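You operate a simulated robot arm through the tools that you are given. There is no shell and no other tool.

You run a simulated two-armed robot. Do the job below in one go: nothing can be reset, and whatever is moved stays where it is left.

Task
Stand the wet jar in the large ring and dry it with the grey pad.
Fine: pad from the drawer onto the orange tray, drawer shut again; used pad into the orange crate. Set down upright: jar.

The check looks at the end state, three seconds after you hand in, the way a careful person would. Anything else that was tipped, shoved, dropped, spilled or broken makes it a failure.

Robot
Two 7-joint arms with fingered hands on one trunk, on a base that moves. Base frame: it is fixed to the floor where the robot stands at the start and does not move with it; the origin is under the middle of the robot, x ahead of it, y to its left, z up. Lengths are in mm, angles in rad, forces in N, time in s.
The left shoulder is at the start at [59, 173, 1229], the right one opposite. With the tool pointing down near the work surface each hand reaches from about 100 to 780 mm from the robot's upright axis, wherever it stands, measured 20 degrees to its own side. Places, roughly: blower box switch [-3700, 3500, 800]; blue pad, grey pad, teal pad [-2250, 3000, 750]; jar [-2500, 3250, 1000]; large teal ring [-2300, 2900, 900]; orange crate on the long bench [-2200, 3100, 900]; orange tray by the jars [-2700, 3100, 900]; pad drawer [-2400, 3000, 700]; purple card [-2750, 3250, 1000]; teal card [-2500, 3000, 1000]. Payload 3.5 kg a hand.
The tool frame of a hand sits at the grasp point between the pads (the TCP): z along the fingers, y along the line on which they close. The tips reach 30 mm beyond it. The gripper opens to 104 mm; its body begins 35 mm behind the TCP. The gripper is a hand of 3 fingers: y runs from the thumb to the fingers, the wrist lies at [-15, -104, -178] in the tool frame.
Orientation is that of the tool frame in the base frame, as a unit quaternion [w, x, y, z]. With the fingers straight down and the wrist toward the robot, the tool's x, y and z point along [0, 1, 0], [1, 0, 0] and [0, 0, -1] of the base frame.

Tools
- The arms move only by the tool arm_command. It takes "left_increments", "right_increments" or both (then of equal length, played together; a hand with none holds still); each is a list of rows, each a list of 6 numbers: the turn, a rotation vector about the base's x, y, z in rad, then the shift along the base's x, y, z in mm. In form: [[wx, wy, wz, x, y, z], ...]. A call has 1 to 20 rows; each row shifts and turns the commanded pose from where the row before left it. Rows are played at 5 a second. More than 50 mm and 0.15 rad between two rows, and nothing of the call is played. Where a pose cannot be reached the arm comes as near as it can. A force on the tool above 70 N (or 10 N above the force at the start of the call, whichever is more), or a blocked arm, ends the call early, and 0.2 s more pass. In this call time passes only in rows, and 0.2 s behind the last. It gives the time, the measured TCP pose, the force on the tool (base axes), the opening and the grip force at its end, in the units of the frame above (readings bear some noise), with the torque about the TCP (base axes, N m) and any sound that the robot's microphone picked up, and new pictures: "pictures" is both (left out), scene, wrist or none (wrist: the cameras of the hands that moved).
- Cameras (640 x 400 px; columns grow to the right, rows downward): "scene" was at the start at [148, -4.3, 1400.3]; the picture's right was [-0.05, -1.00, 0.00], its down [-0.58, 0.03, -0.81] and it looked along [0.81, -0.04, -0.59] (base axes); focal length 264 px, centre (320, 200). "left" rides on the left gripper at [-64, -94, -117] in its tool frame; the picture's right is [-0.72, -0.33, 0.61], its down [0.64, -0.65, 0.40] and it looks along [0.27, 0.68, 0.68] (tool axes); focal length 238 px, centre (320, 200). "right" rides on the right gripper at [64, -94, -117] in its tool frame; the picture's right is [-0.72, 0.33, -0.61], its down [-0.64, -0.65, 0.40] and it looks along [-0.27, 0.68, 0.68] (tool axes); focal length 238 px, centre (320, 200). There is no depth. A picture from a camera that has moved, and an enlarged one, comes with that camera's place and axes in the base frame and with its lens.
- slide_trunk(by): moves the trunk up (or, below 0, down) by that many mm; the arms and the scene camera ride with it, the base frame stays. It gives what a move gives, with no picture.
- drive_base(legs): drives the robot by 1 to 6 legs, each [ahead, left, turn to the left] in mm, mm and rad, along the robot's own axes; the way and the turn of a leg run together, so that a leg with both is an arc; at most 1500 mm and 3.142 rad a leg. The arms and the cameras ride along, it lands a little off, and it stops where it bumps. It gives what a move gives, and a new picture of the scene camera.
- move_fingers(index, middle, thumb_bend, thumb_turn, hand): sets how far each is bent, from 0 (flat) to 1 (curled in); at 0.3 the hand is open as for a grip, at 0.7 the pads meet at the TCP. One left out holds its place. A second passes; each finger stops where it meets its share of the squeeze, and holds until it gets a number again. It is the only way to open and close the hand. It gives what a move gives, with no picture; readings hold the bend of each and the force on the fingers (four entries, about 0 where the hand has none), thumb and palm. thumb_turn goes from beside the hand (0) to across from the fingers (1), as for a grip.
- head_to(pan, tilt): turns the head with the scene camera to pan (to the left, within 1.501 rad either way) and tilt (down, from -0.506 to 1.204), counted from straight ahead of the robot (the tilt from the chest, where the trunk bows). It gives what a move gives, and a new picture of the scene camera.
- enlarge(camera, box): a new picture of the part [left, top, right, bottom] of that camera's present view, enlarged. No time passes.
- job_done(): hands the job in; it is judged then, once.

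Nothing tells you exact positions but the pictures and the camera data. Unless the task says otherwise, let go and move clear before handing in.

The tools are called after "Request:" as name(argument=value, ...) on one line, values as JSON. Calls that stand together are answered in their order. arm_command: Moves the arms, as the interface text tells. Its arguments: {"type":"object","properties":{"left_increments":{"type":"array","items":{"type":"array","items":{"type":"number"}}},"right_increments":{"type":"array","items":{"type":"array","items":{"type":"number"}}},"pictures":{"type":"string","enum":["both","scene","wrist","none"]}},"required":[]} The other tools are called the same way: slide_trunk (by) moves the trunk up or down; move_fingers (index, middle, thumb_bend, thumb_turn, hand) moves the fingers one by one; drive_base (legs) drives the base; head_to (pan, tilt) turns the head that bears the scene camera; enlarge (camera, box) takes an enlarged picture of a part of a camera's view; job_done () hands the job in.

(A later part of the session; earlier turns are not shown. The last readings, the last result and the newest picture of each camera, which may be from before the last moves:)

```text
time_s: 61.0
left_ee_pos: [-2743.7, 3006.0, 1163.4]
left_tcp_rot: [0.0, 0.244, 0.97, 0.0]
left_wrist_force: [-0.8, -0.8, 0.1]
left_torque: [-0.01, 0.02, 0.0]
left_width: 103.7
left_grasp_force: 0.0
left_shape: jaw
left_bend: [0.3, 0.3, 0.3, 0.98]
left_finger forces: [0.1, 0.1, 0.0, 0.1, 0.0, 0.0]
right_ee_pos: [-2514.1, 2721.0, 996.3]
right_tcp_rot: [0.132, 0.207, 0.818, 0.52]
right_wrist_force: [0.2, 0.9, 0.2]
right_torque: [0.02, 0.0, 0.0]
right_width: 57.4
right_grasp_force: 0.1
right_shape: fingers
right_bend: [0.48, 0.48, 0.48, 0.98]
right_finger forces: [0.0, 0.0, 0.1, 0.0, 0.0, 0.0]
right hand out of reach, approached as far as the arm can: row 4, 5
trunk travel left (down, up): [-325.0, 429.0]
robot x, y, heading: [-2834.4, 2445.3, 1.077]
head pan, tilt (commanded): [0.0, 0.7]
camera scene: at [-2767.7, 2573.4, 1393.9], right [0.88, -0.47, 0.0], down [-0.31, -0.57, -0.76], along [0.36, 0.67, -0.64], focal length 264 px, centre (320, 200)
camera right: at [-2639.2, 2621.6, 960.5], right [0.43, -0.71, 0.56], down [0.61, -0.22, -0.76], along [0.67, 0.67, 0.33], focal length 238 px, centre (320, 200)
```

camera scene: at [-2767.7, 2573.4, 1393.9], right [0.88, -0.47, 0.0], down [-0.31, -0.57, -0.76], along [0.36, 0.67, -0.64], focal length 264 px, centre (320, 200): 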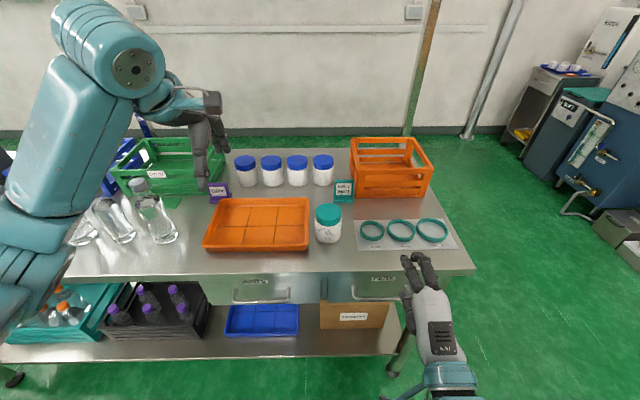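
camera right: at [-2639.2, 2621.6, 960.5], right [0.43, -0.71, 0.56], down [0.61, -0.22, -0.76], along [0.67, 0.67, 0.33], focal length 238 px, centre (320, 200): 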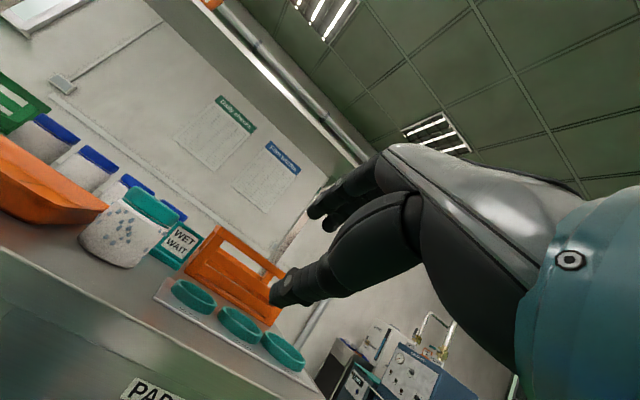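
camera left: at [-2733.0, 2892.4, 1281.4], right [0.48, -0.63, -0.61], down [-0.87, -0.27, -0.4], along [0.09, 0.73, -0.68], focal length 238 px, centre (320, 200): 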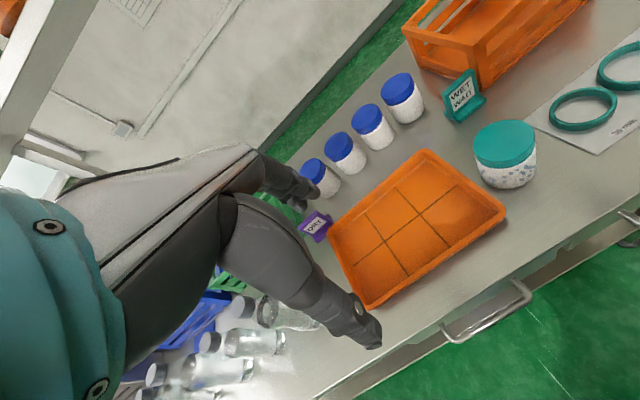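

The hand is pitched forward with the fingers above and the thumb below. Now I lower it to in front of the handle and check.

Request:
arm_command(right_increments=[[0, 0, 0, 0, 0, -40], [0, 0, 0, 0, 0, -40], [0, 0, 0, 0, 0, -40], [0, 0, 0, 0, 0, -40], [0, 0, 0, 0, 0, 0]])

```text
time_s: 62.2
left_ee_pos: [-2743.4, 3004.2, 1163.4]
left_tcp_rot: [0.0, 0.244, 0.97, 0.0]
left_wrist_force: [-0.1, 0.5, 0.6]
left_torque: [-0.04, 0.02, 0.0]
left_width: 103.8
left_grasp_force: 0.1
left_shape: jaw
left_bend: [0.3, 0.3, 0.3, 0.98]
left_finger forces: [0.0, 0.0, 0.1, 0.0, 0.1, 0.1]
right_ee_pos: [-2515.7, 2721.3, 836.2]
right_tcp_rot: [0.131, 0.206, 0.818, 0.521]
right_wrist_force: [-0.1, 0.5, -0.4]
right_torque: [-0.02, -0.03, 0.0]
right_width: 57.6
right_grasp_force: 0.1
right_shape: fingers
right_bend: [0.48, 0.48, 0.48, 0.98]
right_finger forces: [0.1, 0.1, 0.0, 0.0, 0.0, 0.0]
trunk travel left (down, up): [-325.0, 429.0]
robot x, y, heading: [-2834.8, 2444.9, 1.074]
head pan, tilt (commanded): [0.0, 0.7]
camera scene: at [-2767.9, 2573.1, 1393.9], right [0.88, -0.47, 0.0], down [-0.31, -0.57, -0.77], along [0.36, 0.67, -0.64], focal length 264 px, centre (320, 200)
camera right: at [-2641.2, 2622.7, 799.9], right [0.43, -0.71, 0.55], down [0.61, -0.22, -0.76], along [0.67, 0.67, 0.33], focal length 238 px, centre (320, 200)
```

scene: 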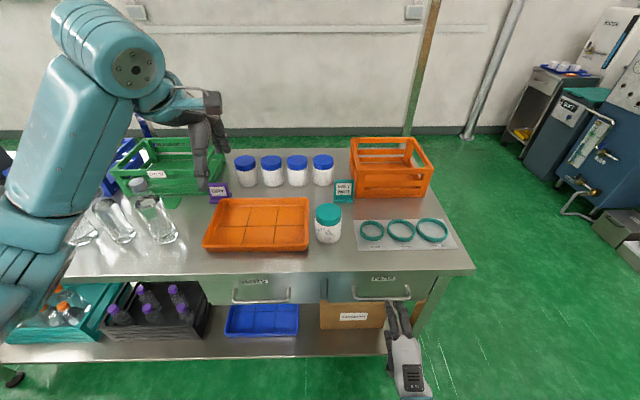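
right: 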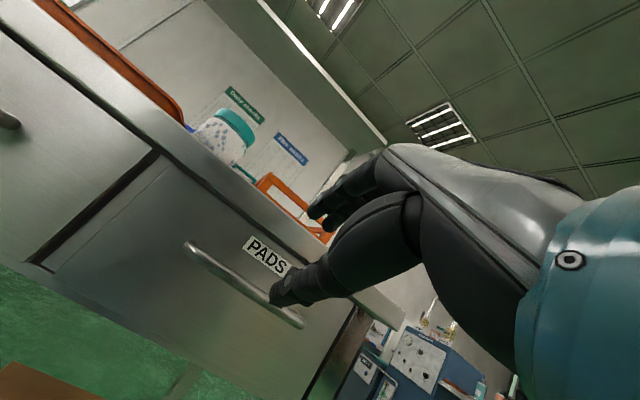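

The handle bar is confirmed at about a 492, b −87…−226, z 774. I approach along the finger direction until the bar lies between the pads.

Request:
arm_command(right_increments=[[0, 0, 0, -0.5, -7.1, -13.9], [0, 0, 0, 8.74, 16.2, -8.6], [0, 0, 0, 8.74, 16.2, -8.6], [0, 0, 0, 8.74, 16.2, -8.6], [0, 0, 0, 8.74, 16.2, -8.6], [0, 0, 0, 0, 0, 0]])

Request:
enlarge(camera="scene", box=[320, 240, 480, 340])

```text
time_s: 63.6
left_ee_pos: [-2744.6, 3004.8, 1164.2]
left_tcp_rot: [-0.001, 0.244, 0.97, 0.0]
left_wrist_force: [-0.3, 0.7, 0.1]
left_torque: [-0.04, 0.0, 0.05]
left_width: 103.7
left_grasp_force: 0.0
left_shape: jaw
left_bend: [0.3, 0.3, 0.3, 0.98]
left_finger forces: [0.0, 0.1, 0.0, 0.0, 0.0, 0.0]
right_ee_pos: [-2478.4, 2779.4, 789.1]
right_tcp_rot: [0.131, 0.205, 0.818, 0.521]
right_wrist_force: [-0.3, 0.2, -0.1]
right_torque: [-0.01, -0.03, 0.01]
right_width: 57.5
right_grasp_force: 0.0
right_shape: fingers
right_bend: [0.48, 0.48, 0.48, 0.98]
right_finger forces: [0.0, 0.0, 0.0, 0.1, 0.0, 0.0]
trunk travel left (down, up): [-325.0, 429.0]
robot x, y, heading: [-2840.0, 2446.9, 1.072]
head pan, tilt (commanded): [0.0, 0.7]
camera scene: at [-2767.9, 2573.1, 1393.9], right [0.88, -0.47, 0.0], down [-0.31, -0.57, -0.77], along [0.36, 0.67, -0.64], focal length 264 px, centre (320, 200)
camera right: at [-2605.6, 2680.8, 752.5], right [0.43, -0.71, 0.55], down [0.61, -0.22, -0.76], along [0.67, 0.67, 0.33], focal length 238 px, centre (320, 200)
```

scene: 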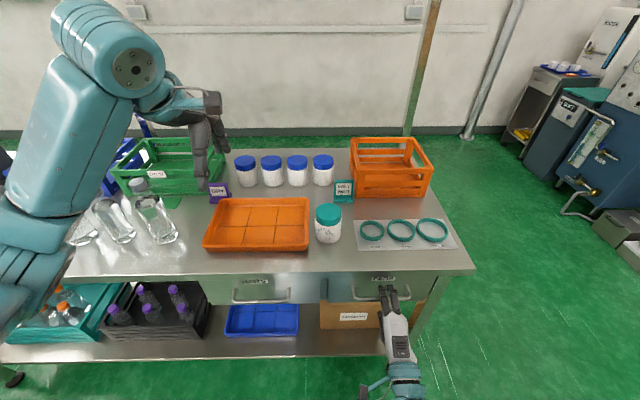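
right: 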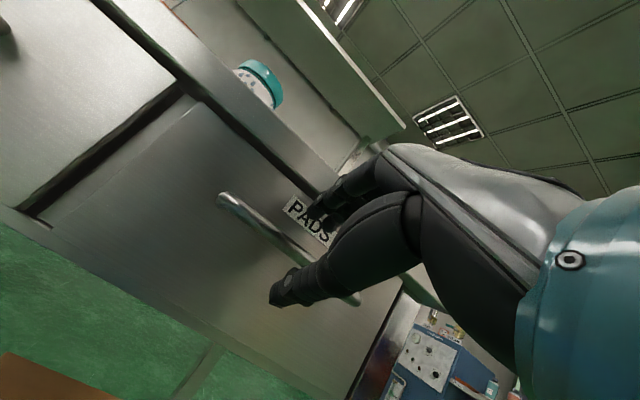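

```text
4.00 times, centred on (400, 290) of scene
camera zoom: at [-2767.9, 2573.1, 1393.9], right [0.88, -0.47, 0.0], down [-0.31, -0.57, -0.77], along [0.36, 0.67, -0.64], focal length 1054 px, centre (0, -160)
```

zoom: 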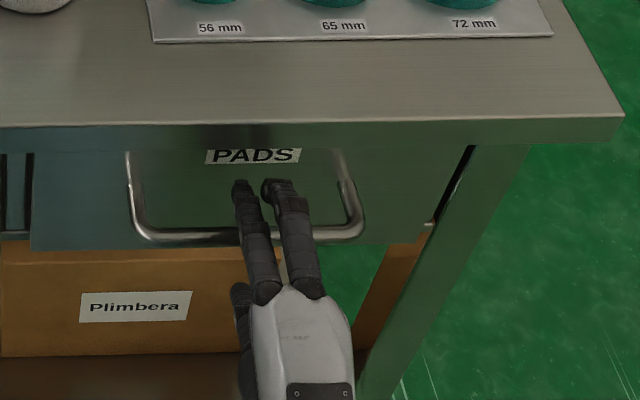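

The two fingers are above the bar and the thumb below; I move about 18 mm further in and close on the bar.

Request:
arm_command(right_increments=[[0, 0, 0, 4.0, 7.4, -4.0], [0, 0, 0, 4.0, 7.4, -4.0], [0, 0, 0, 0, 0, 0]], pictures="wrist")

Request:
move_fingers(hand="right", index=0.72, middle=0.72, thumb_bend=0.7)

Request:
enlarge(camera="right", box=[160, 120, 440, 340])

```text
time_s: 64.4
left_ee_pos: [-2744.6, 3005.2, 1163.1]
left_tcp_rot: [0.0, 0.245, 0.97, 0.0]
left_wrist_force: [0.0, 0.2, -1.2]
left_torque: [0.0, -0.01, 0.0]
left_width: 103.6
left_grasp_force: 0.0
left_shape: jaw
left_bend: [0.3, 0.3, 0.3, 0.98]
left_finger forces: [0.0, 0.1, 0.0, 0.0, 0.1, 0.0]
right_ee_pos: [-2472.4, 2793.5, 781.7]
right_tcp_rot: [0.131, 0.206, 0.818, 0.521]
right_wrist_force: [0.0, -0.2, -0.1]
right_torque: [-0.03, -0.03, -0.04]
right_width: 57.6
right_grasp_force: 0.0
right_shape: fingers
right_bend: [0.48, 0.48, 0.48, 0.98]
right_finger forces: [0.1, 0.0, 0.0, 0.1, 0.0, 0.1]
trunk travel left (down, up): [-325.0, 429.0]
robot x, y, heading: [-2832.6, 2447.9, 1.075]
head pan, tilt (commanded): [0.0, 0.7]
camera right: at [-2597.4, 2694.8, 744.5], right [0.43, -0.71, 0.56], down [0.61, -0.22, -0.76], along [0.67, 0.67, 0.33], focal length 238 px, centre (320, 200)
```

right: 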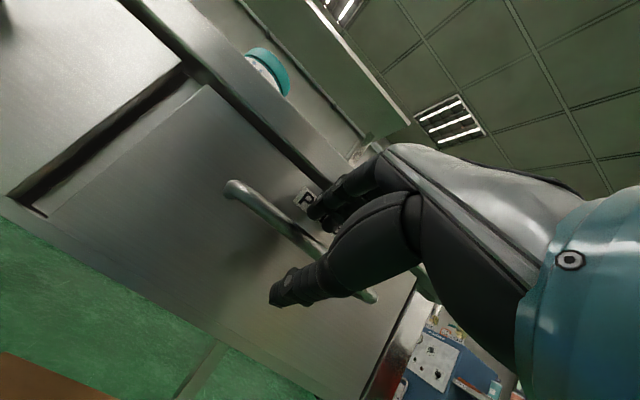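

```text
time_s: 65.4
left_ee_pos: [-2744.4, 3005.7, 1165.0]
left_tcp_rot: [-0.001, 0.244, 0.97, 0.0]
left_wrist_force: [-0.1, 0.5, 0.5]
left_torque: [0.03, -0.02, -0.01]
left_width: 103.7
left_grasp_force: 0.0
left_shape: jaw
left_bend: [0.3, 0.3, 0.3, 0.98]
left_finger forces: [0.0, 0.1, 0.0, 0.0, 0.0, 0.0]
right_ee_pos: [-2472.3, 2793.1, 781.2]
right_tcp_rot: [0.132, 0.206, 0.817, 0.522]
right_wrist_force: [1.7, 3.6, 3.3]
right_torque: [0.01, -0.03, 0.05]
right_width: 4.0
right_grasp_force: 4.7
right_shape: fingers
right_bend: [0.71, 0.71, 0.68, 0.97]
right_finger forces: [3.4, 3.8, 0.0, 0.0, 2.3, 0.0]
trunk travel left (down, up): [-325.0, 429.0]
robot x, y, heading: [-2838.2, 2446.7, 1.077]
head pan, tilt (commanded): [0.0, 0.7]
```

```text
1.82 times, centred on (300, 230) of right
camera zoom: at [-2597.3, 2695.2, 744.7], right [0.43, -0.71, 0.55], down [0.61, -0.22, -0.76], along [0.67, 0.67, 0.33], focal length 433 px, centre (356, 146)
```

zoom: 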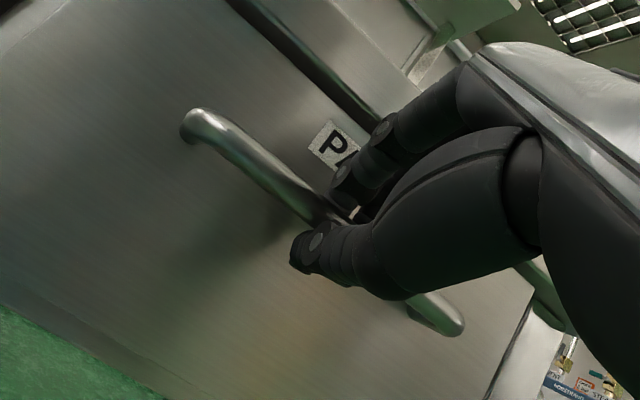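

The grip reads contact on both fingers and thumb. I pull back gently about 30 mm to see whether the drawer follows.

Request:
arm_command(right_increments=[[0, 0, 0, -4.7, -8.8, 0], [0, 0, 0, -4.7, -8.8, 0], [0, 0, 0, -4.7, -8.8, 0], [0, 0, 0, 0, 0, 0]])

```text
time_s: 66.4
left_ee_pos: [-2744.1, 3006.3, 1163.1]
left_tcp_rot: [-0.001, 0.244, 0.97, 0.0]
left_wrist_force: [-0.3, -0.3, 0.1]
left_torque: [0.05, 0.0, -0.02]
left_width: 103.7
left_grasp_force: 0.1
left_shape: jaw
left_bend: [0.3, 0.3, 0.3, 0.98]
left_finger forces: [0.0, 0.1, 0.0, 0.1, 0.0, 0.0]
right_ee_pos: [-2485.7, 2766.4, 780.5]
right_tcp_rot: [0.132, 0.206, 0.818, 0.521]
right_wrist_force: [1.7, -1.0, 1.3]
right_torque: [-0.01, -0.05, 0.0]
right_width: 3.5
right_grasp_force: 3.4
right_shape: fingers
right_bend: [0.72, 0.71, 0.68, 0.97]
right_finger forces: [2.4, 2.4, 0.0, 0.1, 3.0, 0.0]
trunk travel left (down, up): [-325.0, 429.0]
robot x, y, heading: [-2836.1, 2445.0, 1.072]
head pan, tilt (commanded): [0.0, 0.7]
camera scene: at [-2767.7, 2573.3, 1393.9], right [0.88, -0.47, 0.0], down [-0.31, -0.57, -0.76], along [0.36, 0.67, -0.64], focal length 264 px, centre (320, 200)
camera right: at [-2611.4, 2668.3, 744.9], right [0.43, -0.71, 0.56], down [0.61, -0.23, -0.76], along [0.67, 0.67, 0.33], focal length 238 px, centre (320, 200)
```

scene: 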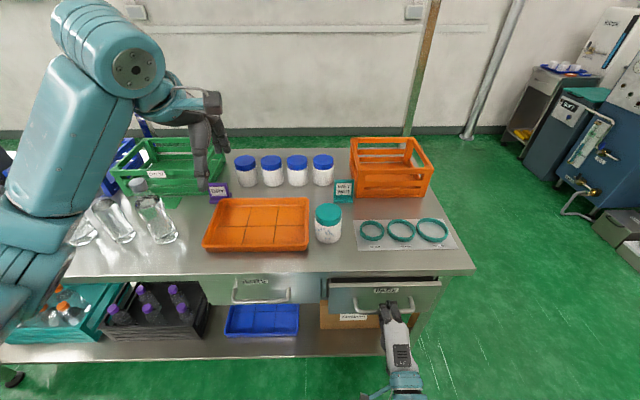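
right: 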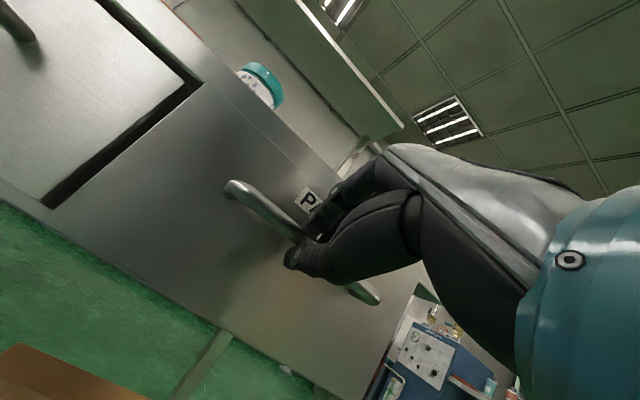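

The drawer opens. I keep pulling.

Request:
arm_command(right_increments=[[0, 0, 0, -9.5, -17.6, 0], [0, 0, 0, -9.5, -17.6, 0], [0, 0, 0, -9.5, -17.6, 0], [0, 0, 0, -9.5, -17.6, 0], [0, 0, 0, -9.5, -17.6, 0], [0, 0, 0, 0, 0, 0]])

Request:
enlarge(camera="scene", box=[300, 240, 480, 360])

```text
time_s: 67.8
left_ee_pos: [-2743.5, 3006.1, 1163.7]
left_tcp_rot: [0.001, 0.245, 0.97, 0.0]
left_wrist_force: [0.6, 1.1, 1.0]
left_torque: [0.02, 0.01, 0.0]
left_width: 103.5
left_grasp_force: 0.1
left_shape: jaw
left_bend: [0.3, 0.3, 0.3, 0.98]
left_finger forces: [0.1, 0.1, 0.1, 0.0, 0.1, 0.0]
right_ee_pos: [-2535.0, 2680.1, 780.9]
right_tcp_rot: [0.132, 0.206, 0.817, 0.521]
right_wrist_force: [2.3, -1.4, -1.1]
right_torque: [-0.03, -0.02, -0.01]
right_width: 2.5
right_grasp_force: 3.2
right_shape: fingers
right_bend: [0.72, 0.71, 0.67, 0.98]
right_finger forces: [1.4, 1.5, 0.0, 0.1, 3.4, 0.1]
trunk travel left (down, up): [-325.0, 429.0]
robot x, y, heading: [-2839.3, 2445.6, 1.075]
head pan, tilt (commanded): [0.0, 0.7]
camera scene: at [-2767.5, 2573.3, 1393.8], right [0.88, -0.47, 0.0], down [-0.31, -0.57, -0.76], along [0.36, 0.67, -0.64], focal length 264 px, centre (320, 200)
camera right: at [-2660.4, 2581.7, 745.3], right [0.43, -0.71, 0.56], down [0.61, -0.23, -0.76], along [0.67, 0.67, 0.33], focal length 238 px, centre (320, 200)
```

scene: 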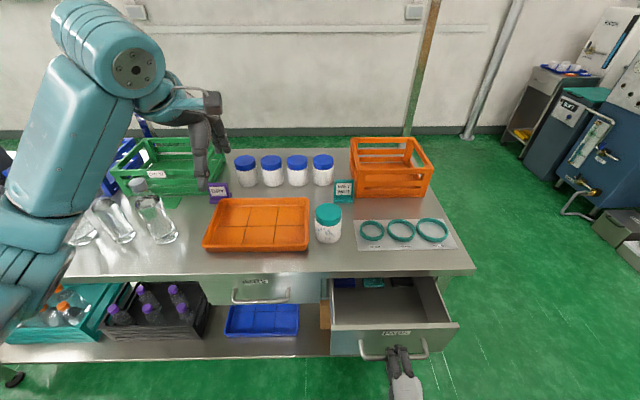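
right: 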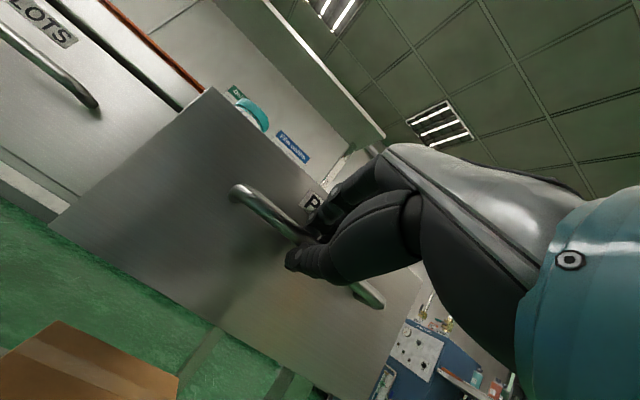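

```text
3.33 times, centred on (390, 300) of scene
camera zoom: at [-2767.5, 2573.3, 1393.8], right [0.88, -0.47, 0.0], down [-0.31, -0.57, -0.76], along [0.36, 0.67, -0.64], focal length 878 px, centre (87, -133)
```

zoom: 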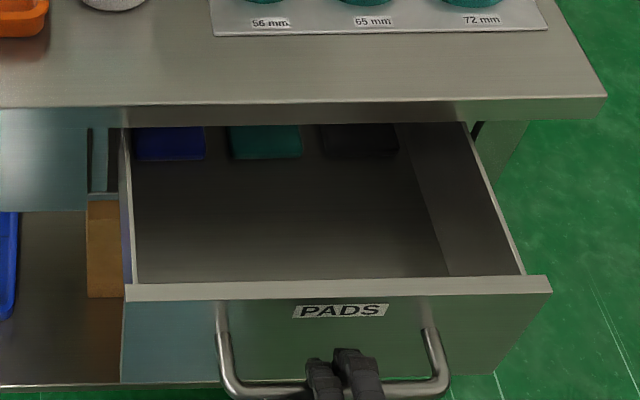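

The three pads (blue, teal, grey from left to right) are at the back of the drawer. I pull some more with the arm.

Request:
arm_command(right_increments=[[0, 0, 0, -9.5, -17.6, 0], [0, 0, 0, -9.5, -17.6, 0], [0, 0, 0, -9.5, -17.6, 0], [0, 0, 0, 0, 0, 0]])

Request:
enlarge(camera="scene", box=[300, 240, 480, 360])

```text
time_s: 68.8
left_ee_pos: [-2744.5, 3006.1, 1163.7]
left_tcp_rot: [0.0, 0.244, 0.97, -0.001]
left_wrist_force: [0.0, -0.1, -0.2]
left_torque: [-0.01, -0.03, 0.0]
left_width: 103.9
left_grasp_force: 0.1
left_shape: jaw
left_bend: [0.3, 0.3, 0.3, 0.98]
left_finger forces: [0.0, 0.1, 0.0, 0.1, 0.0, 0.1]
right_ee_pos: [-2561.0, 2625.9, 779.8]
right_tcp_rot: [0.132, 0.206, 0.818, 0.52]
right_wrist_force: [0.2, 0.0, -0.1]
right_torque: [0.0, 0.01, -0.02]
right_width: 1.6
right_grasp_force: 1.5
right_shape: fingers
right_bend: [0.72, 0.72, 0.68, 0.98]
right_finger forces: [1.2, 1.2, 0.0, 0.0, 1.9, 0.0]
trunk travel left (down, up): [-325.0, 429.0]
robot x, y, heading: [-2839.0, 2443.5, 1.074]
head pan, tilt (commanded): [0.0, 0.7]
camera scene: at [-2767.9, 2573.5, 1393.9], right [0.88, -0.47, 0.0], down [-0.31, -0.57, -0.76], along [0.36, 0.67, -0.64], focal length 264 px, centre (320, 200)
camera right: at [-2687.3, 2527.6, 743.9], right [0.43, -0.71, 0.56], down [0.61, -0.23, -0.76], along [0.67, 0.67, 0.33], focal length 238 px, centre (320, 200)
```

scene: 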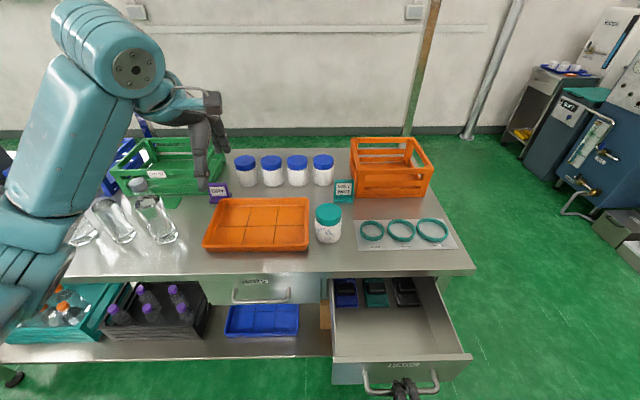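
right: 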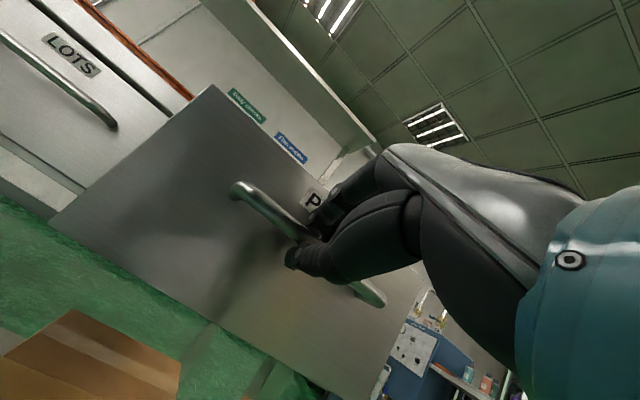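

```text
3.33 times, centred on (390, 300) of scene
camera zoom: at [-2767.9, 2573.5, 1393.9], right [0.88, -0.47, 0.0], down [-0.31, -0.57, -0.76], along [0.36, 0.67, -0.64], focal length 878 px, centre (87, -133)
```

zoom: 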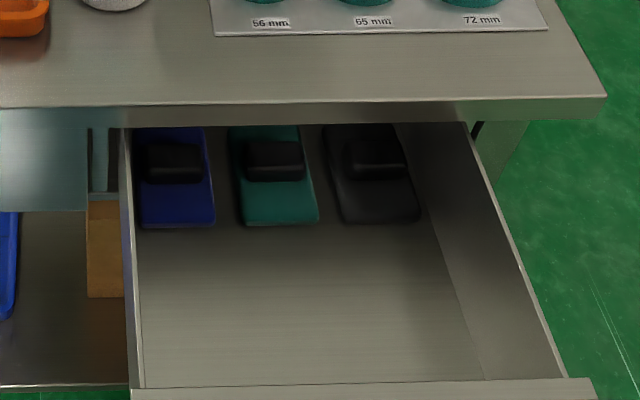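

The pads have grip blocks on top; grey is the right one. I pull further to bring the grips clear of the table edge.

Request:
arm_command(right_increments=[[0, 0, 0, -9.5, -17.6, 0], [0, 0, 0, -9.5, -17.6, 0], [0, 0, 0, -9.5, -17.6, 0], [0, 0, 0, 0, 0, 0]])

Request:
enlarge(camera="scene", box=[300, 240, 500, 390])

```text
time_s: 69.8
left_ee_pos: [-2744.8, 3006.4, 1163.1]
left_tcp_rot: [0.0, 0.245, 0.97, 0.0]
left_wrist_force: [0.3, -0.8, -0.5]
left_torque: [0.01, 0.0, -0.02]
left_width: 103.6
left_grasp_force: 0.0
left_shape: jaw
left_bend: [0.3, 0.3, 0.3, 0.98]
left_finger forces: [0.1, 0.0, 0.0, 0.0, 0.1, 0.1]
right_ee_pos: [-2589.4, 2572.7, 780.6]
right_tcp_rot: [0.132, 0.206, 0.817, 0.521]
right_wrist_force: [2.1, -1.1, -3.6]
right_torque: [-0.04, -0.03, 0.04]
right_width: 1.7
right_grasp_force: 3.1
right_shape: fingers
right_bend: [0.72, 0.72, 0.67, 0.98]
right_finger forces: [0.8, 1.2, 0.0, 0.0, 3.4, 0.0]
trunk travel left (down, up): [-325.0, 429.0]
robot x, y, heading: [-2837.3, 2444.5, 1.075]
head pan, tilt (commanded): [0.0, 0.7]
camera scene: at [-2767.5, 2573.4, 1393.8], right [0.88, -0.47, 0.0], down [-0.31, -0.57, -0.76], along [0.36, 0.67, -0.64], focal length 264 px, centre (320, 200)
camera right: at [-2715.7, 2473.7, 745.2], right [0.43, -0.71, 0.56], down [0.61, -0.23, -0.76], along [0.67, 0.67, 0.33], focal length 238 px, centre (320, 200)
```

scene: 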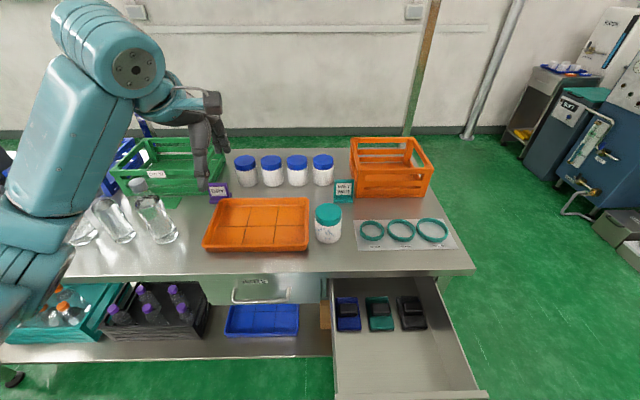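
right: 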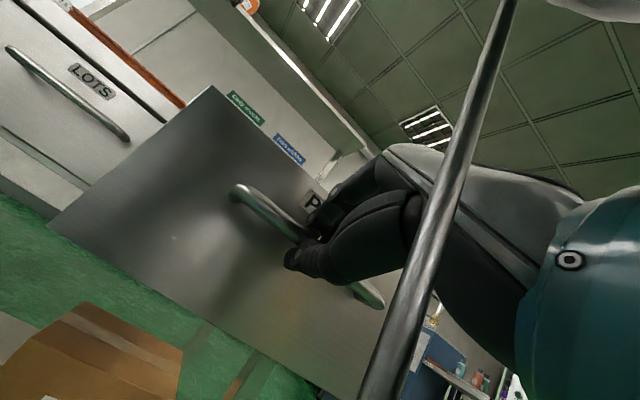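

```text
2.67 times, centred on (400, 315) of scene
camera zoom: at [-2767.5, 2573.4, 1393.8], right [0.88, -0.47, 0.0], down [-0.31, -0.57, -0.76], along [0.36, 0.67, -0.64], focal length 703 px, centre (107, -107)
```

zoom: 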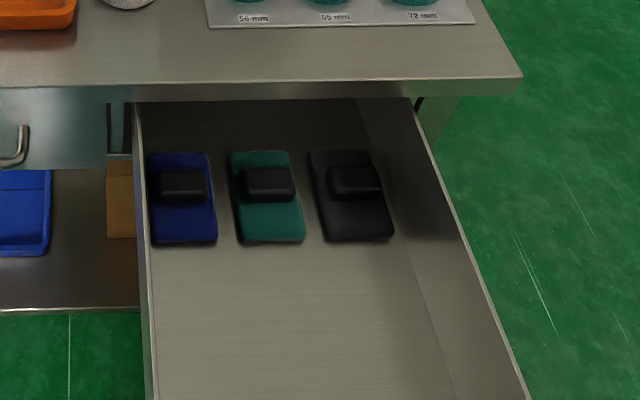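

The drawer is open about 260 mm and the grey pad's grip is just clear of the table edge (a≈465, b≈−225). Before letting go I check the room around the base and the rod that showed up in the wrist view.

Request:
head_to(pan=-0.3, tilt=1.2)

Request:
enlarge(camera="right", box=[0, 0, 640, 400])

```text
time_s: 70.7
left_ee_pos: [-2744.7, 3006.1, 1164.1]
left_tcp_rot: [0.0, 0.245, 0.969, -0.001]
left_wrist_force: [0.0, 0.4, 0.2]
left_torque: [-0.04, 0.04, 0.02]
left_width: 103.9
left_grasp_force: 0.1
left_shape: jaw
left_bend: [0.3, 0.3, 0.3, 0.98]
left_finger forces: [0.0, 0.1, 0.0, 0.0, 0.1, 0.1]
right_ee_pos: [-2589.3, 2572.1, 781.0]
right_tcp_rot: [0.132, 0.206, 0.818, 0.521]
right_wrist_force: [1.2, -1.8, -3.0]
right_torque: [-0.07, 0.01, 0.02]
right_width: 1.6
right_grasp_force: 2.7
right_shape: fingers
right_bend: [0.72, 0.72, 0.67, 0.98]
right_finger forces: [0.7, 0.7, 0.0, 0.1, 3.5, 0.0]
trunk travel left (down, up): [-325.0, 429.0]
robot x, y, heading: [-2836.1, 2444.6, 1.076]
head pan, tilt (commanded): [-0.3, 1.201]
camera scene: at [-2768.0, 2537.6, 1357.9], right [0.7, -0.71, 0.0], down [-0.66, -0.65, -0.36], along [0.26, 0.25, -0.93], focal length 264 px, centre (320, 200)
```

scene: 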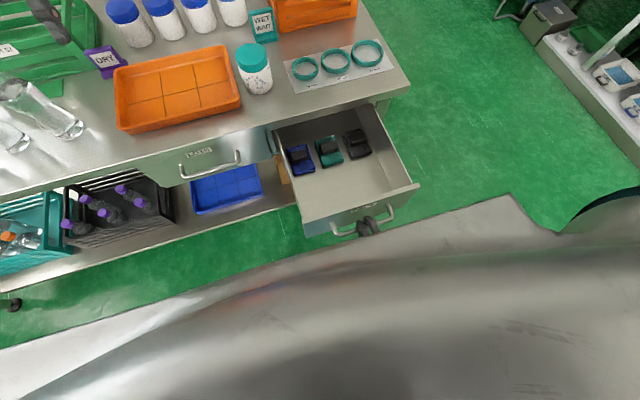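

```text
1.00 times, centred on (320, 200) of right (not enlarged: the box is as wide or as high as the picture)
camera zoom: at [-2715.6, 2474.2, 745.3], right [0.43, -0.71, 0.56], down [0.61, -0.23, -0.76], along [0.67, 0.67, 0.33], focal length 238 px, centre (320, 200)
```

zoom: 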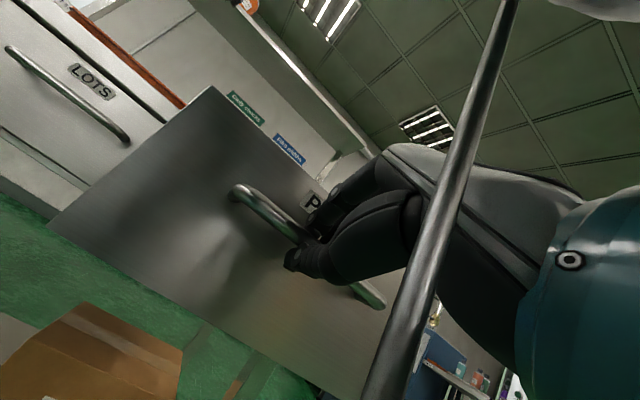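

I want to know the free space behind the base before backing off, so I look to the right-rear.

Request:
head_to(pan=-1.5, tilt=0.8)

Request:
head_to(pan=1.5, tilt=0.8)

```text
time_s: 72.1
left_ee_pos: [-2744.0, 3006.3, 1164.2]
left_tcp_rot: [0.0, 0.244, 0.97, 0.0]
left_wrist_force: [0.4, -0.3, 0.6]
left_torque: [0.04, 0.01, -0.01]
left_width: 103.6
left_grasp_force: 0.1
left_shape: jaw
left_bend: [0.3, 0.3, 0.3, 0.98]
left_finger forces: [0.0, 0.0, 0.1, 0.1, 0.0, 0.0]
right_ee_pos: [-2589.5, 2573.1, 781.2]
right_tcp_rot: [0.132, 0.206, 0.818, 0.521]
right_wrist_force: [1.1, -1.0, -2.2]
right_torque: [-0.05, 0.01, 0.01]
right_width: 1.9
right_grasp_force: 2.7
right_shape: fingers
right_bend: [0.72, 0.72, 0.67, 0.98]
right_finger forces: [0.8, 0.8, 0.0, 0.1, 3.5, 0.0]
trunk travel left (down, up): [-325.0, 429.0]
robot x, y, heading: [-2838.2, 2446.2, 1.076]
head pan, tilt (commanded): [-1.499, 0.799]
camera scene: at [-2734.4, 2465.4, 1385.6], right [-0.41, -0.91, 0.0], down [-0.65, 0.29, -0.7], along [0.64, -0.29, -0.72], focal length 264 px, centre (320, 200)
```

scene: 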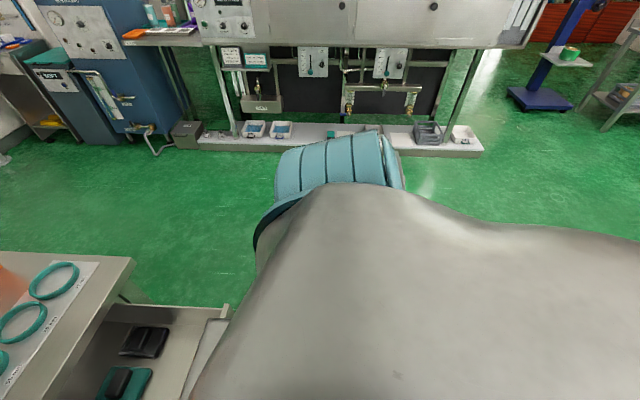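

```text
time_s: 74.7
left_ee_pos: [-2743.6, 3005.7, 1164.6]
left_tcp_rot: [-0.001, 0.244, 0.97, 0.001]
left_wrist_force: [-0.1, 0.5, -0.5]
left_torque: [-0.01, 0.02, 0.01]
left_width: 104.0
left_grasp_force: 0.0
left_shape: jaw
left_bend: [0.3, 0.3, 0.3, 0.98]
left_finger forces: [0.0, 0.1, 0.0, 0.1, 0.0, 0.0]
right_ee_pos: [-2589.3, 2571.9, 781.9]
right_tcp_rot: [0.133, 0.206, 0.817, 0.521]
right_wrist_force: [2.6, -0.9, -3.1]
right_torque: [-0.04, -0.04, -0.01]
right_width: 1.6
right_grasp_force: 2.8
right_shape: fingers
right_bend: [0.72, 0.72, 0.67, 0.98]
right_finger forces: [1.0, 1.1, 0.1, 0.0, 3.5, 0.0]
trunk travel left (down, up): [-325.0, 429.0]
robot x, y, heading: [-2835.1, 2444.4, 1.075]
head pan, tilt (commanded): [1.499, 0.799]
camera scene: at [-2876.0, 2541.8, 1385.6], right [0.54, 0.84, 0.0], down [0.6, -0.39, -0.7], along [-0.59, 0.37, -0.72], focal length 264 px, centre (320, 200)
```

scene: 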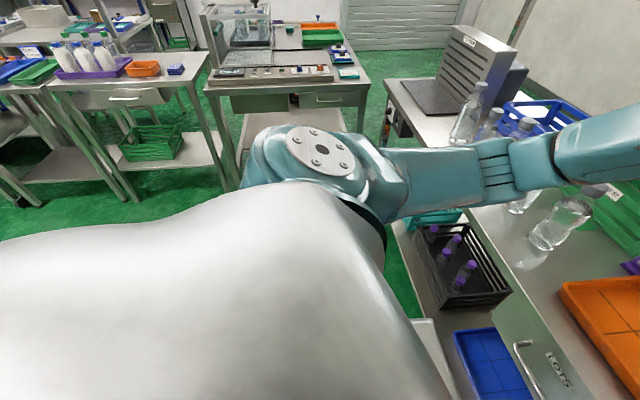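

There is open floor to both sides; I'll open the fingers and back the base off by 60 mm to free the hand from the handle without folding the arm into the trunk.

Request:
move_fingers(hand="right", index=0.45, middle=0.45, thumb_bend=0.45)

Request:
head_to(pan=-0.2, tilt=0.9)

Request:
drive_base(legs=[[-60, 0, 0]])

```text
time_s: 75.7
left_ee_pos: [-2745.3, 3004.8, 1163.5]
left_tcp_rot: [-0.001, 0.245, 0.97, 0.0]
left_wrist_force: [0.4, -0.5, -0.2]
left_torque: [0.0, 0.03, -0.03]
left_width: 103.5
left_grasp_force: 0.0
left_shape: jaw
left_bend: [0.3, 0.3, 0.3, 0.98]
left_finger forces: [0.0, 0.0, 0.0, 0.0, 0.1, 0.0]
right_ee_pos: [-2589.9, 2572.1, 781.9]
right_tcp_rot: [0.132, 0.207, 0.818, 0.52]
right_wrist_force: [-0.2, -0.5, -0.6]
right_torque: [0.05, -0.04, 0.02]
right_width: 64.1
right_grasp_force: 1.1
right_shape: fingers
right_bend: [0.45, 0.45, 0.45, 0.98]
right_finger forces: [1.0, 0.5, 0.0, 0.0, 0.0, 0.0]
trunk travel left (down, up): [-325.0, 429.0]
robot x, y, heading: [-2837.6, 2446.6, 1.072]
head pan, tilt (commanded): [1.499, 0.799]
```

```text
time_s: 77.5
left_ee_pos: [-2744.5, 3006.4, 1164.6]
left_tcp_rot: [-0.001, 0.245, 0.97, -0.001]
left_wrist_force: [-0.1, -0.4, -0.4]
left_torque: [0.02, -0.03, -0.01]
left_width: 103.9
left_grasp_force: 0.1
left_shape: jaw
left_bend: [0.3, 0.3, 0.3, 0.98]
left_finger forces: [0.1, 0.0, 0.0, 0.0, 0.0, 0.1]
right_ee_pos: [-2589.6, 2572.8, 781.0]
right_tcp_rot: [0.132, 0.207, 0.818, 0.521]
right_wrist_force: [-0.6, -0.6, 0.8]
right_torque: [-0.01, -0.04, 0.01]
right_width: 64.4
right_grasp_force: 0.3
right_shape: fingers
right_bend: [0.45, 0.45, 0.45, 0.98]
right_finger forces: [0.4, 0.1, 0.1, 0.1, 0.0, 0.1]
trunk travel left (down, up): [-325.0, 429.0]
robot x, y, heading: [-2836.8, 2449.4, 1.071]
head pan, tilt (commanded): [-0.201, 0.901]
camera scene: at [-2759.9, 2556.5, 1377.7], right [0.77, -0.64, 0.0], down [-0.5, -0.6, -0.62], along [0.4, 0.48, -0.78], focal length 264 px, centre (320, 200)
```

scene: 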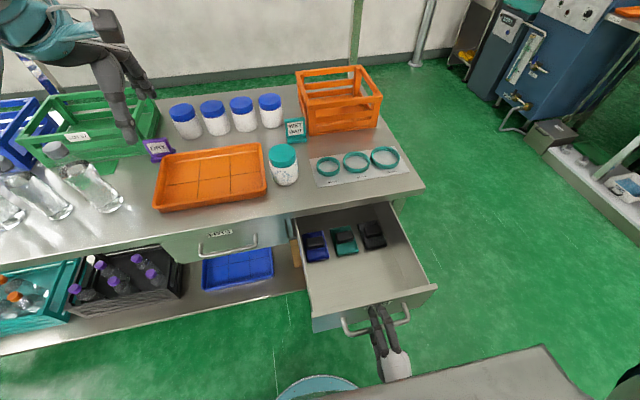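

```text
time_s: 78.4
left_ee_pos: [-2773.4, 2950.3, 1164.6]
left_tcp_rot: [0.001, 0.246, 0.969, 0.001]
left_wrist_force: [-0.6, -0.6, -0.1]
left_torque: [0.03, -0.04, -0.01]
left_width: 103.6
left_grasp_force: 0.0
left_shape: jaw
left_bend: [0.3, 0.3, 0.3, 0.98]
left_finger forces: [0.0, 0.0, 0.0, 0.0, 0.1, 0.0]
right_ee_pos: [-2619.7, 2517.7, 782.6]
right_tcp_rot: [0.133, 0.207, 0.817, 0.521]
right_wrist_force: [-0.5, -0.1, -0.1]
right_torque: [0.06, -0.03, -0.03]
right_width: 64.6
right_grasp_force: 0.1
right_shape: fingers
right_bend: [0.45, 0.45, 0.45, 0.98]
right_finger forces: [0.0, 0.1, 0.0, 0.1, 0.0, 0.0]
trunk travel left (down, up): [-325.0, 429.0]
robot x, y, heading: [-2866.4, 2394.2, 1.074]
head pan, tilt (commanded): [-0.201, 0.901]
camera scene: at [-2789.2, 2501.7, 1377.9], right [0.77, -0.64, 0.0], down [-0.5, -0.6, -0.62], along [0.4, 0.48, -0.78], focal length 264 px, centre (320, 200)
```

scene: 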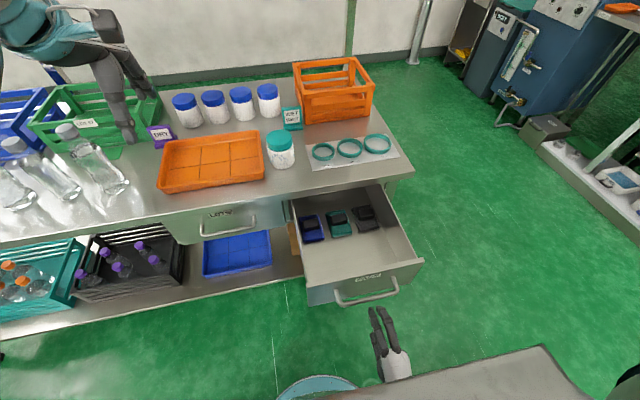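

The hand is free of the handle. I raise it, rotate the fingers back to pointing down and look into the drawer with the wrist camera.

Request:
arm_command(right_increments=[[0, 0, 0, 0, 0, 40], [0, 0, 0, 0, 0, 40], [0, 0, 0, 0, 0, 40], [0, 0, 0, 0, 0, 40], [0, 0, 0, 0, 0, 40], [-0.1248, 0.0673, 0, 16.3, 19.6, 5], [-0.1248, 0.0673, 0, 16.3, 19.6, 5], [-0.1248, 0.0673, 0, 16.3, 19.6, 5], [-0.1248, 0.0673, 0, 16.3, 19.6, 5], [-0.1248, 0.0673, 0, 16.3, 19.6, 5], [-0.1248, 0.0673, 0, 16.3, 19.6, 5], [-0.1248, 0.0673, 0, 16.3, 19.6, 5], [-0.1248, 0.0673, 0, 16.3, 19.6, 5], [0, 0, 0, 0, 0, 0]])

```text
time_s: 79.7
left_ee_pos: [-2773.0, 2951.8, 1163.9]
left_tcp_rot: [0.0, 0.245, 0.969, 0.0]
left_wrist_force: [0.0, 0.2, 0.6]
left_torque: [-0.01, -0.01, 0.01]
left_width: 103.8
left_grasp_force: 0.1
left_shape: jaw
left_bend: [0.3, 0.3, 0.3, 0.98]
left_finger forces: [0.0, 0.0, 0.0, 0.1, 0.0, 0.0]
right_ee_pos: [-2613.7, 2520.5, 971.5]
right_tcp_rot: [0.151, 0.193, 0.831, 0.499]
right_wrist_force: [5.8, 1.0, -2.4]
right_torque: [0.28, -0.5, 0.56]
right_width: 65.0
right_grasp_force: 0.1
right_shape: fingers
right_bend: [0.45, 0.45, 0.45, 0.98]
right_finger forces: [0.0, 0.1, 0.0, 0.0, 0.0, 0.0]
trunk travel left (down, up): [-325.0, 429.0]
robot x, y, heading: [-2868.5, 2394.6, 1.072]
head pan, tilt (commanded): [-0.201, 0.901]
stopped in row 6 (right hand): the force on the tool passed its limit at 98 N (the readings are from after the stop); the commanded pose is now the measured one
camera scene: at [-2788.4, 2502.9, 1377.7], right [0.77, -0.64, 0.0], down [-0.5, -0.6, -0.62], along [0.4, 0.48, -0.78], focal length 264 px, centre (320, 200)
camera right: at [-2739.2, 2420.1, 937.5], right [0.42, -0.67, 0.61], down [0.63, -0.27, -0.73], along [0.65, 0.69, 0.31], focal length 238 px, centre (320, 200)
```

scene: 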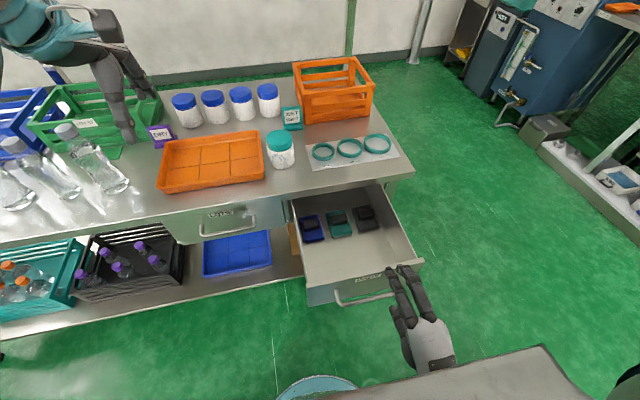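
right: 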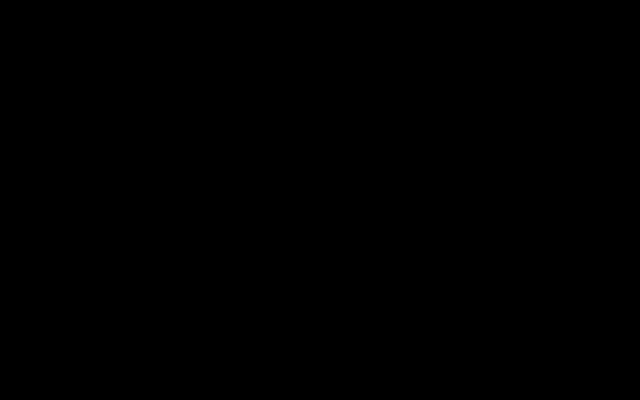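

The arm pressed against my own trunk (camera dark), nothing else touched. I move the hand straight forward away from the body, then rotate.

Request:
arm_command(right_increments=[[0, 0, 0, 11.9, 22.0, 0], [0, 0, 0, 11.9, 22.0, 0], [0, 0, 0, 11.9, 22.0, 0], [0, 0, 0, 11.9, 22.0, 0], [0, 0, 0, 11.9, 22.0, 0], [0, 0, 0, 11.9, 22.0, 0], [0, 0, 0, 0, 0, 0]])

```text
time_s: 81.3
left_ee_pos: [-2773.2, 2951.5, 1164.8]
left_tcp_rot: [-0.001, 0.245, 0.969, 0.0]
left_wrist_force: [-0.2, 0.3, -0.4]
left_torque: [0.01, 0.0, 0.02]
left_width: 103.6
left_grasp_force: 0.0
left_shape: jaw
left_bend: [0.3, 0.3, 0.3, 0.98]
left_finger forces: [0.1, 0.0, 0.0, 0.0, 0.0, 0.1]
right_ee_pos: [-2545.1, 2653.0, 971.8]
right_tcp_rot: [0.15, 0.193, 0.832, 0.498]
right_wrist_force: [-0.1, -0.3, -0.6]
right_torque: [0.02, -0.03, 0.01]
right_width: 64.7
right_grasp_force: 0.0
right_shape: fingers
right_bend: [0.45, 0.45, 0.45, 0.98]
right_finger forces: [0.0, 0.0, 0.0, 0.0, 0.0, 0.0]
trunk travel left (down, up): [-325.0, 429.0]
robot x, y, heading: [-2867.8, 2394.4, 1.072]
head pan, tilt (commanded): [-0.201, 0.901]
camera scene: at [-2788.7, 2502.6, 1377.8], right [0.77, -0.64, 0.0], down [-0.5, -0.6, -0.62], along [0.4, 0.48, -0.78], focal length 264 px, centre (320, 200)
camera right: at [-2669.0, 2553.2, 938.2], right [0.42, -0.67, 0.61], down [0.63, -0.27, -0.73], along [0.65, 0.69, 0.31], focal length 238 px, centre (320, 200)
```

scene: 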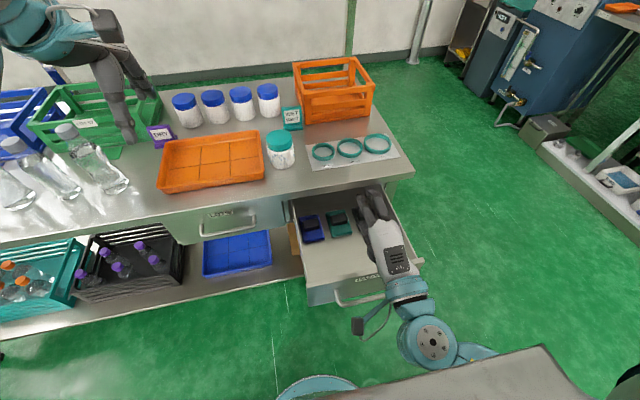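
right: 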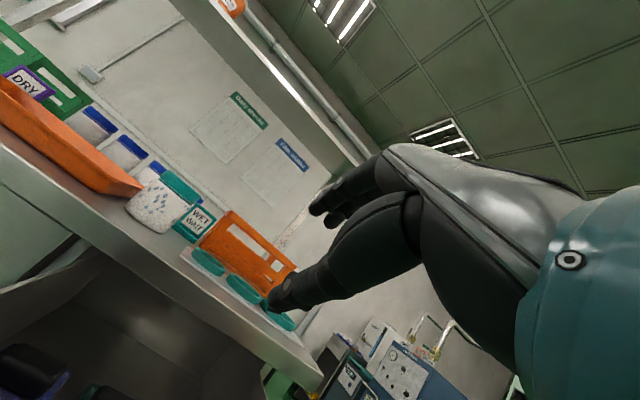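

Clear again. I rotate the hand to a mostly downward pose (tilted ~29° so the palm stays clear of the table edge) above the drawer.

Request:
arm_command(right_increments=[[-0.0992, 0.066, -0.0042, 12.6, 6.6, 5.6], [-0.0992, 0.066, -0.0042, 12.6, 6.6, 5.6], [-0.0992, 0.066, -0.0042, 12.6, 6.6, 5.6], [-0.0992, 0.066, -0.0042, 12.6, 6.6, 5.6], [-0.0992, 0.066, -0.0042, 12.6, 6.6, 5.6], [0, 0, 0, 0, 0, 0]])

Request:
enlarge(camera="right", box=[0, 180, 320, 380])

```text
time_s: 82.7
left_ee_pos: [-2773.6, 2952.7, 1163.6]
left_tcp_rot: [0.0, 0.245, 0.969, 0.001]
left_wrist_force: [-0.4, 0.9, 0.0]
left_torque: [0.0, -0.04, -0.02]
left_width: 103.7
left_grasp_force: 0.1
left_shape: jaw
left_bend: [0.3, 0.3, 0.3, 0.98]
left_finger forces: [0.0, 0.0, 0.0, 0.0, 0.0, 0.0]
right_ee_pos: [-2480.9, 2685.0, 999.9]
right_tcp_rot: [0.061, 0.237, 0.939, 0.241]
right_wrist_force: [0.7, 0.1, 0.8]
right_torque: [0.01, -0.01, -0.01]
right_width: 64.8
right_grasp_force: 0.0
right_shape: fingers
right_bend: [0.45, 0.45, 0.45, 0.98]
right_finger forces: [0.0, 0.0, 0.0, 0.0, 0.0, 0.0]
trunk travel left (down, up): [-325.0, 429.0]
robot x, y, heading: [-2864.2, 2388.6, 1.072]
head pan, tilt (commanded): [-0.201, 0.901]
camera scene: at [-2788.8, 2502.5, 1377.8], right [0.77, -0.64, 0.0], down [-0.5, -0.6, -0.62], along [0.4, 0.48, -0.78], focal length 264 px, centre (320, 200)
camera right: at [-2603.9, 2592.6, 1058.0], right [0.63, -0.35, 0.7], down [0.38, -0.64, -0.67], along [0.68, 0.69, -0.27], focal length 238 px, centre (320, 200)
```

scene: 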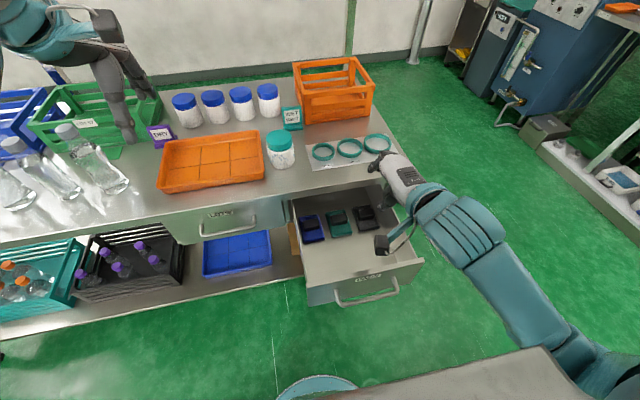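
right: 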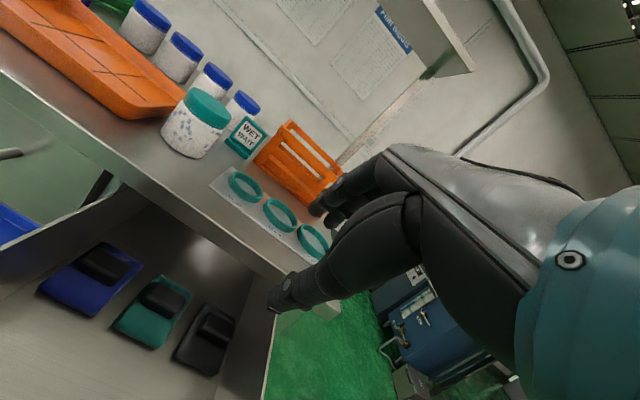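

```text
2.00 times, centred on (160, 280) of right
camera zoom: at [-2603.9, 2592.6, 1058.0], right [0.63, -0.35, 0.7], down [0.38, -0.64, -0.67], along [0.68, 0.69, -0.27], focal length 477 px, centre (640, 40)
```

zoom: 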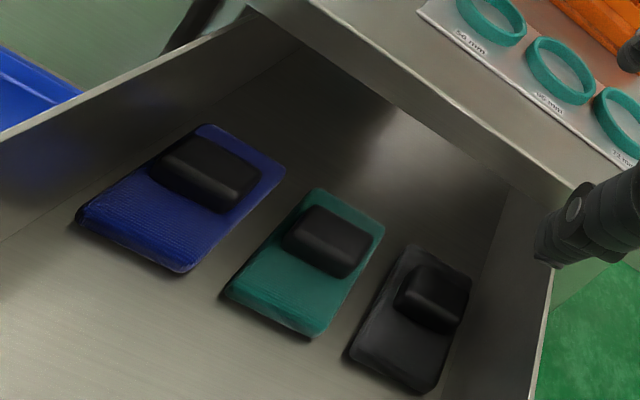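

I refine the grey pad's position with an enlarged scene view.

Request:
enlarge(camera="scene", box=[280, 180, 440, 280])

```text
4.00 times, centred on (360, 230) of scene
camera zoom: at [-2788.8, 2502.5, 1377.8], right [0.77, -0.64, 0.0], down [-0.5, -0.6, -0.62], along [0.4, 0.48, -0.78], focal length 1054 px, centre (160, 80)
```

zoom: 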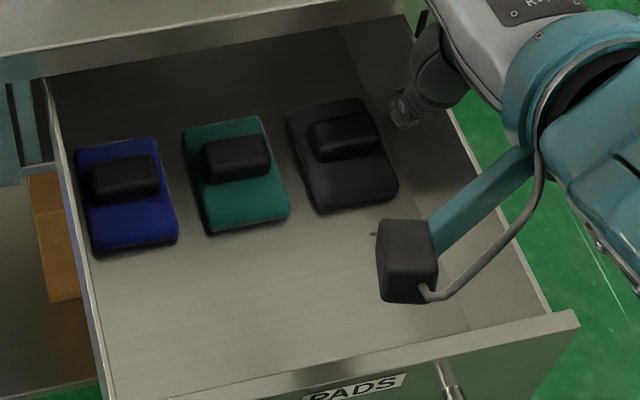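

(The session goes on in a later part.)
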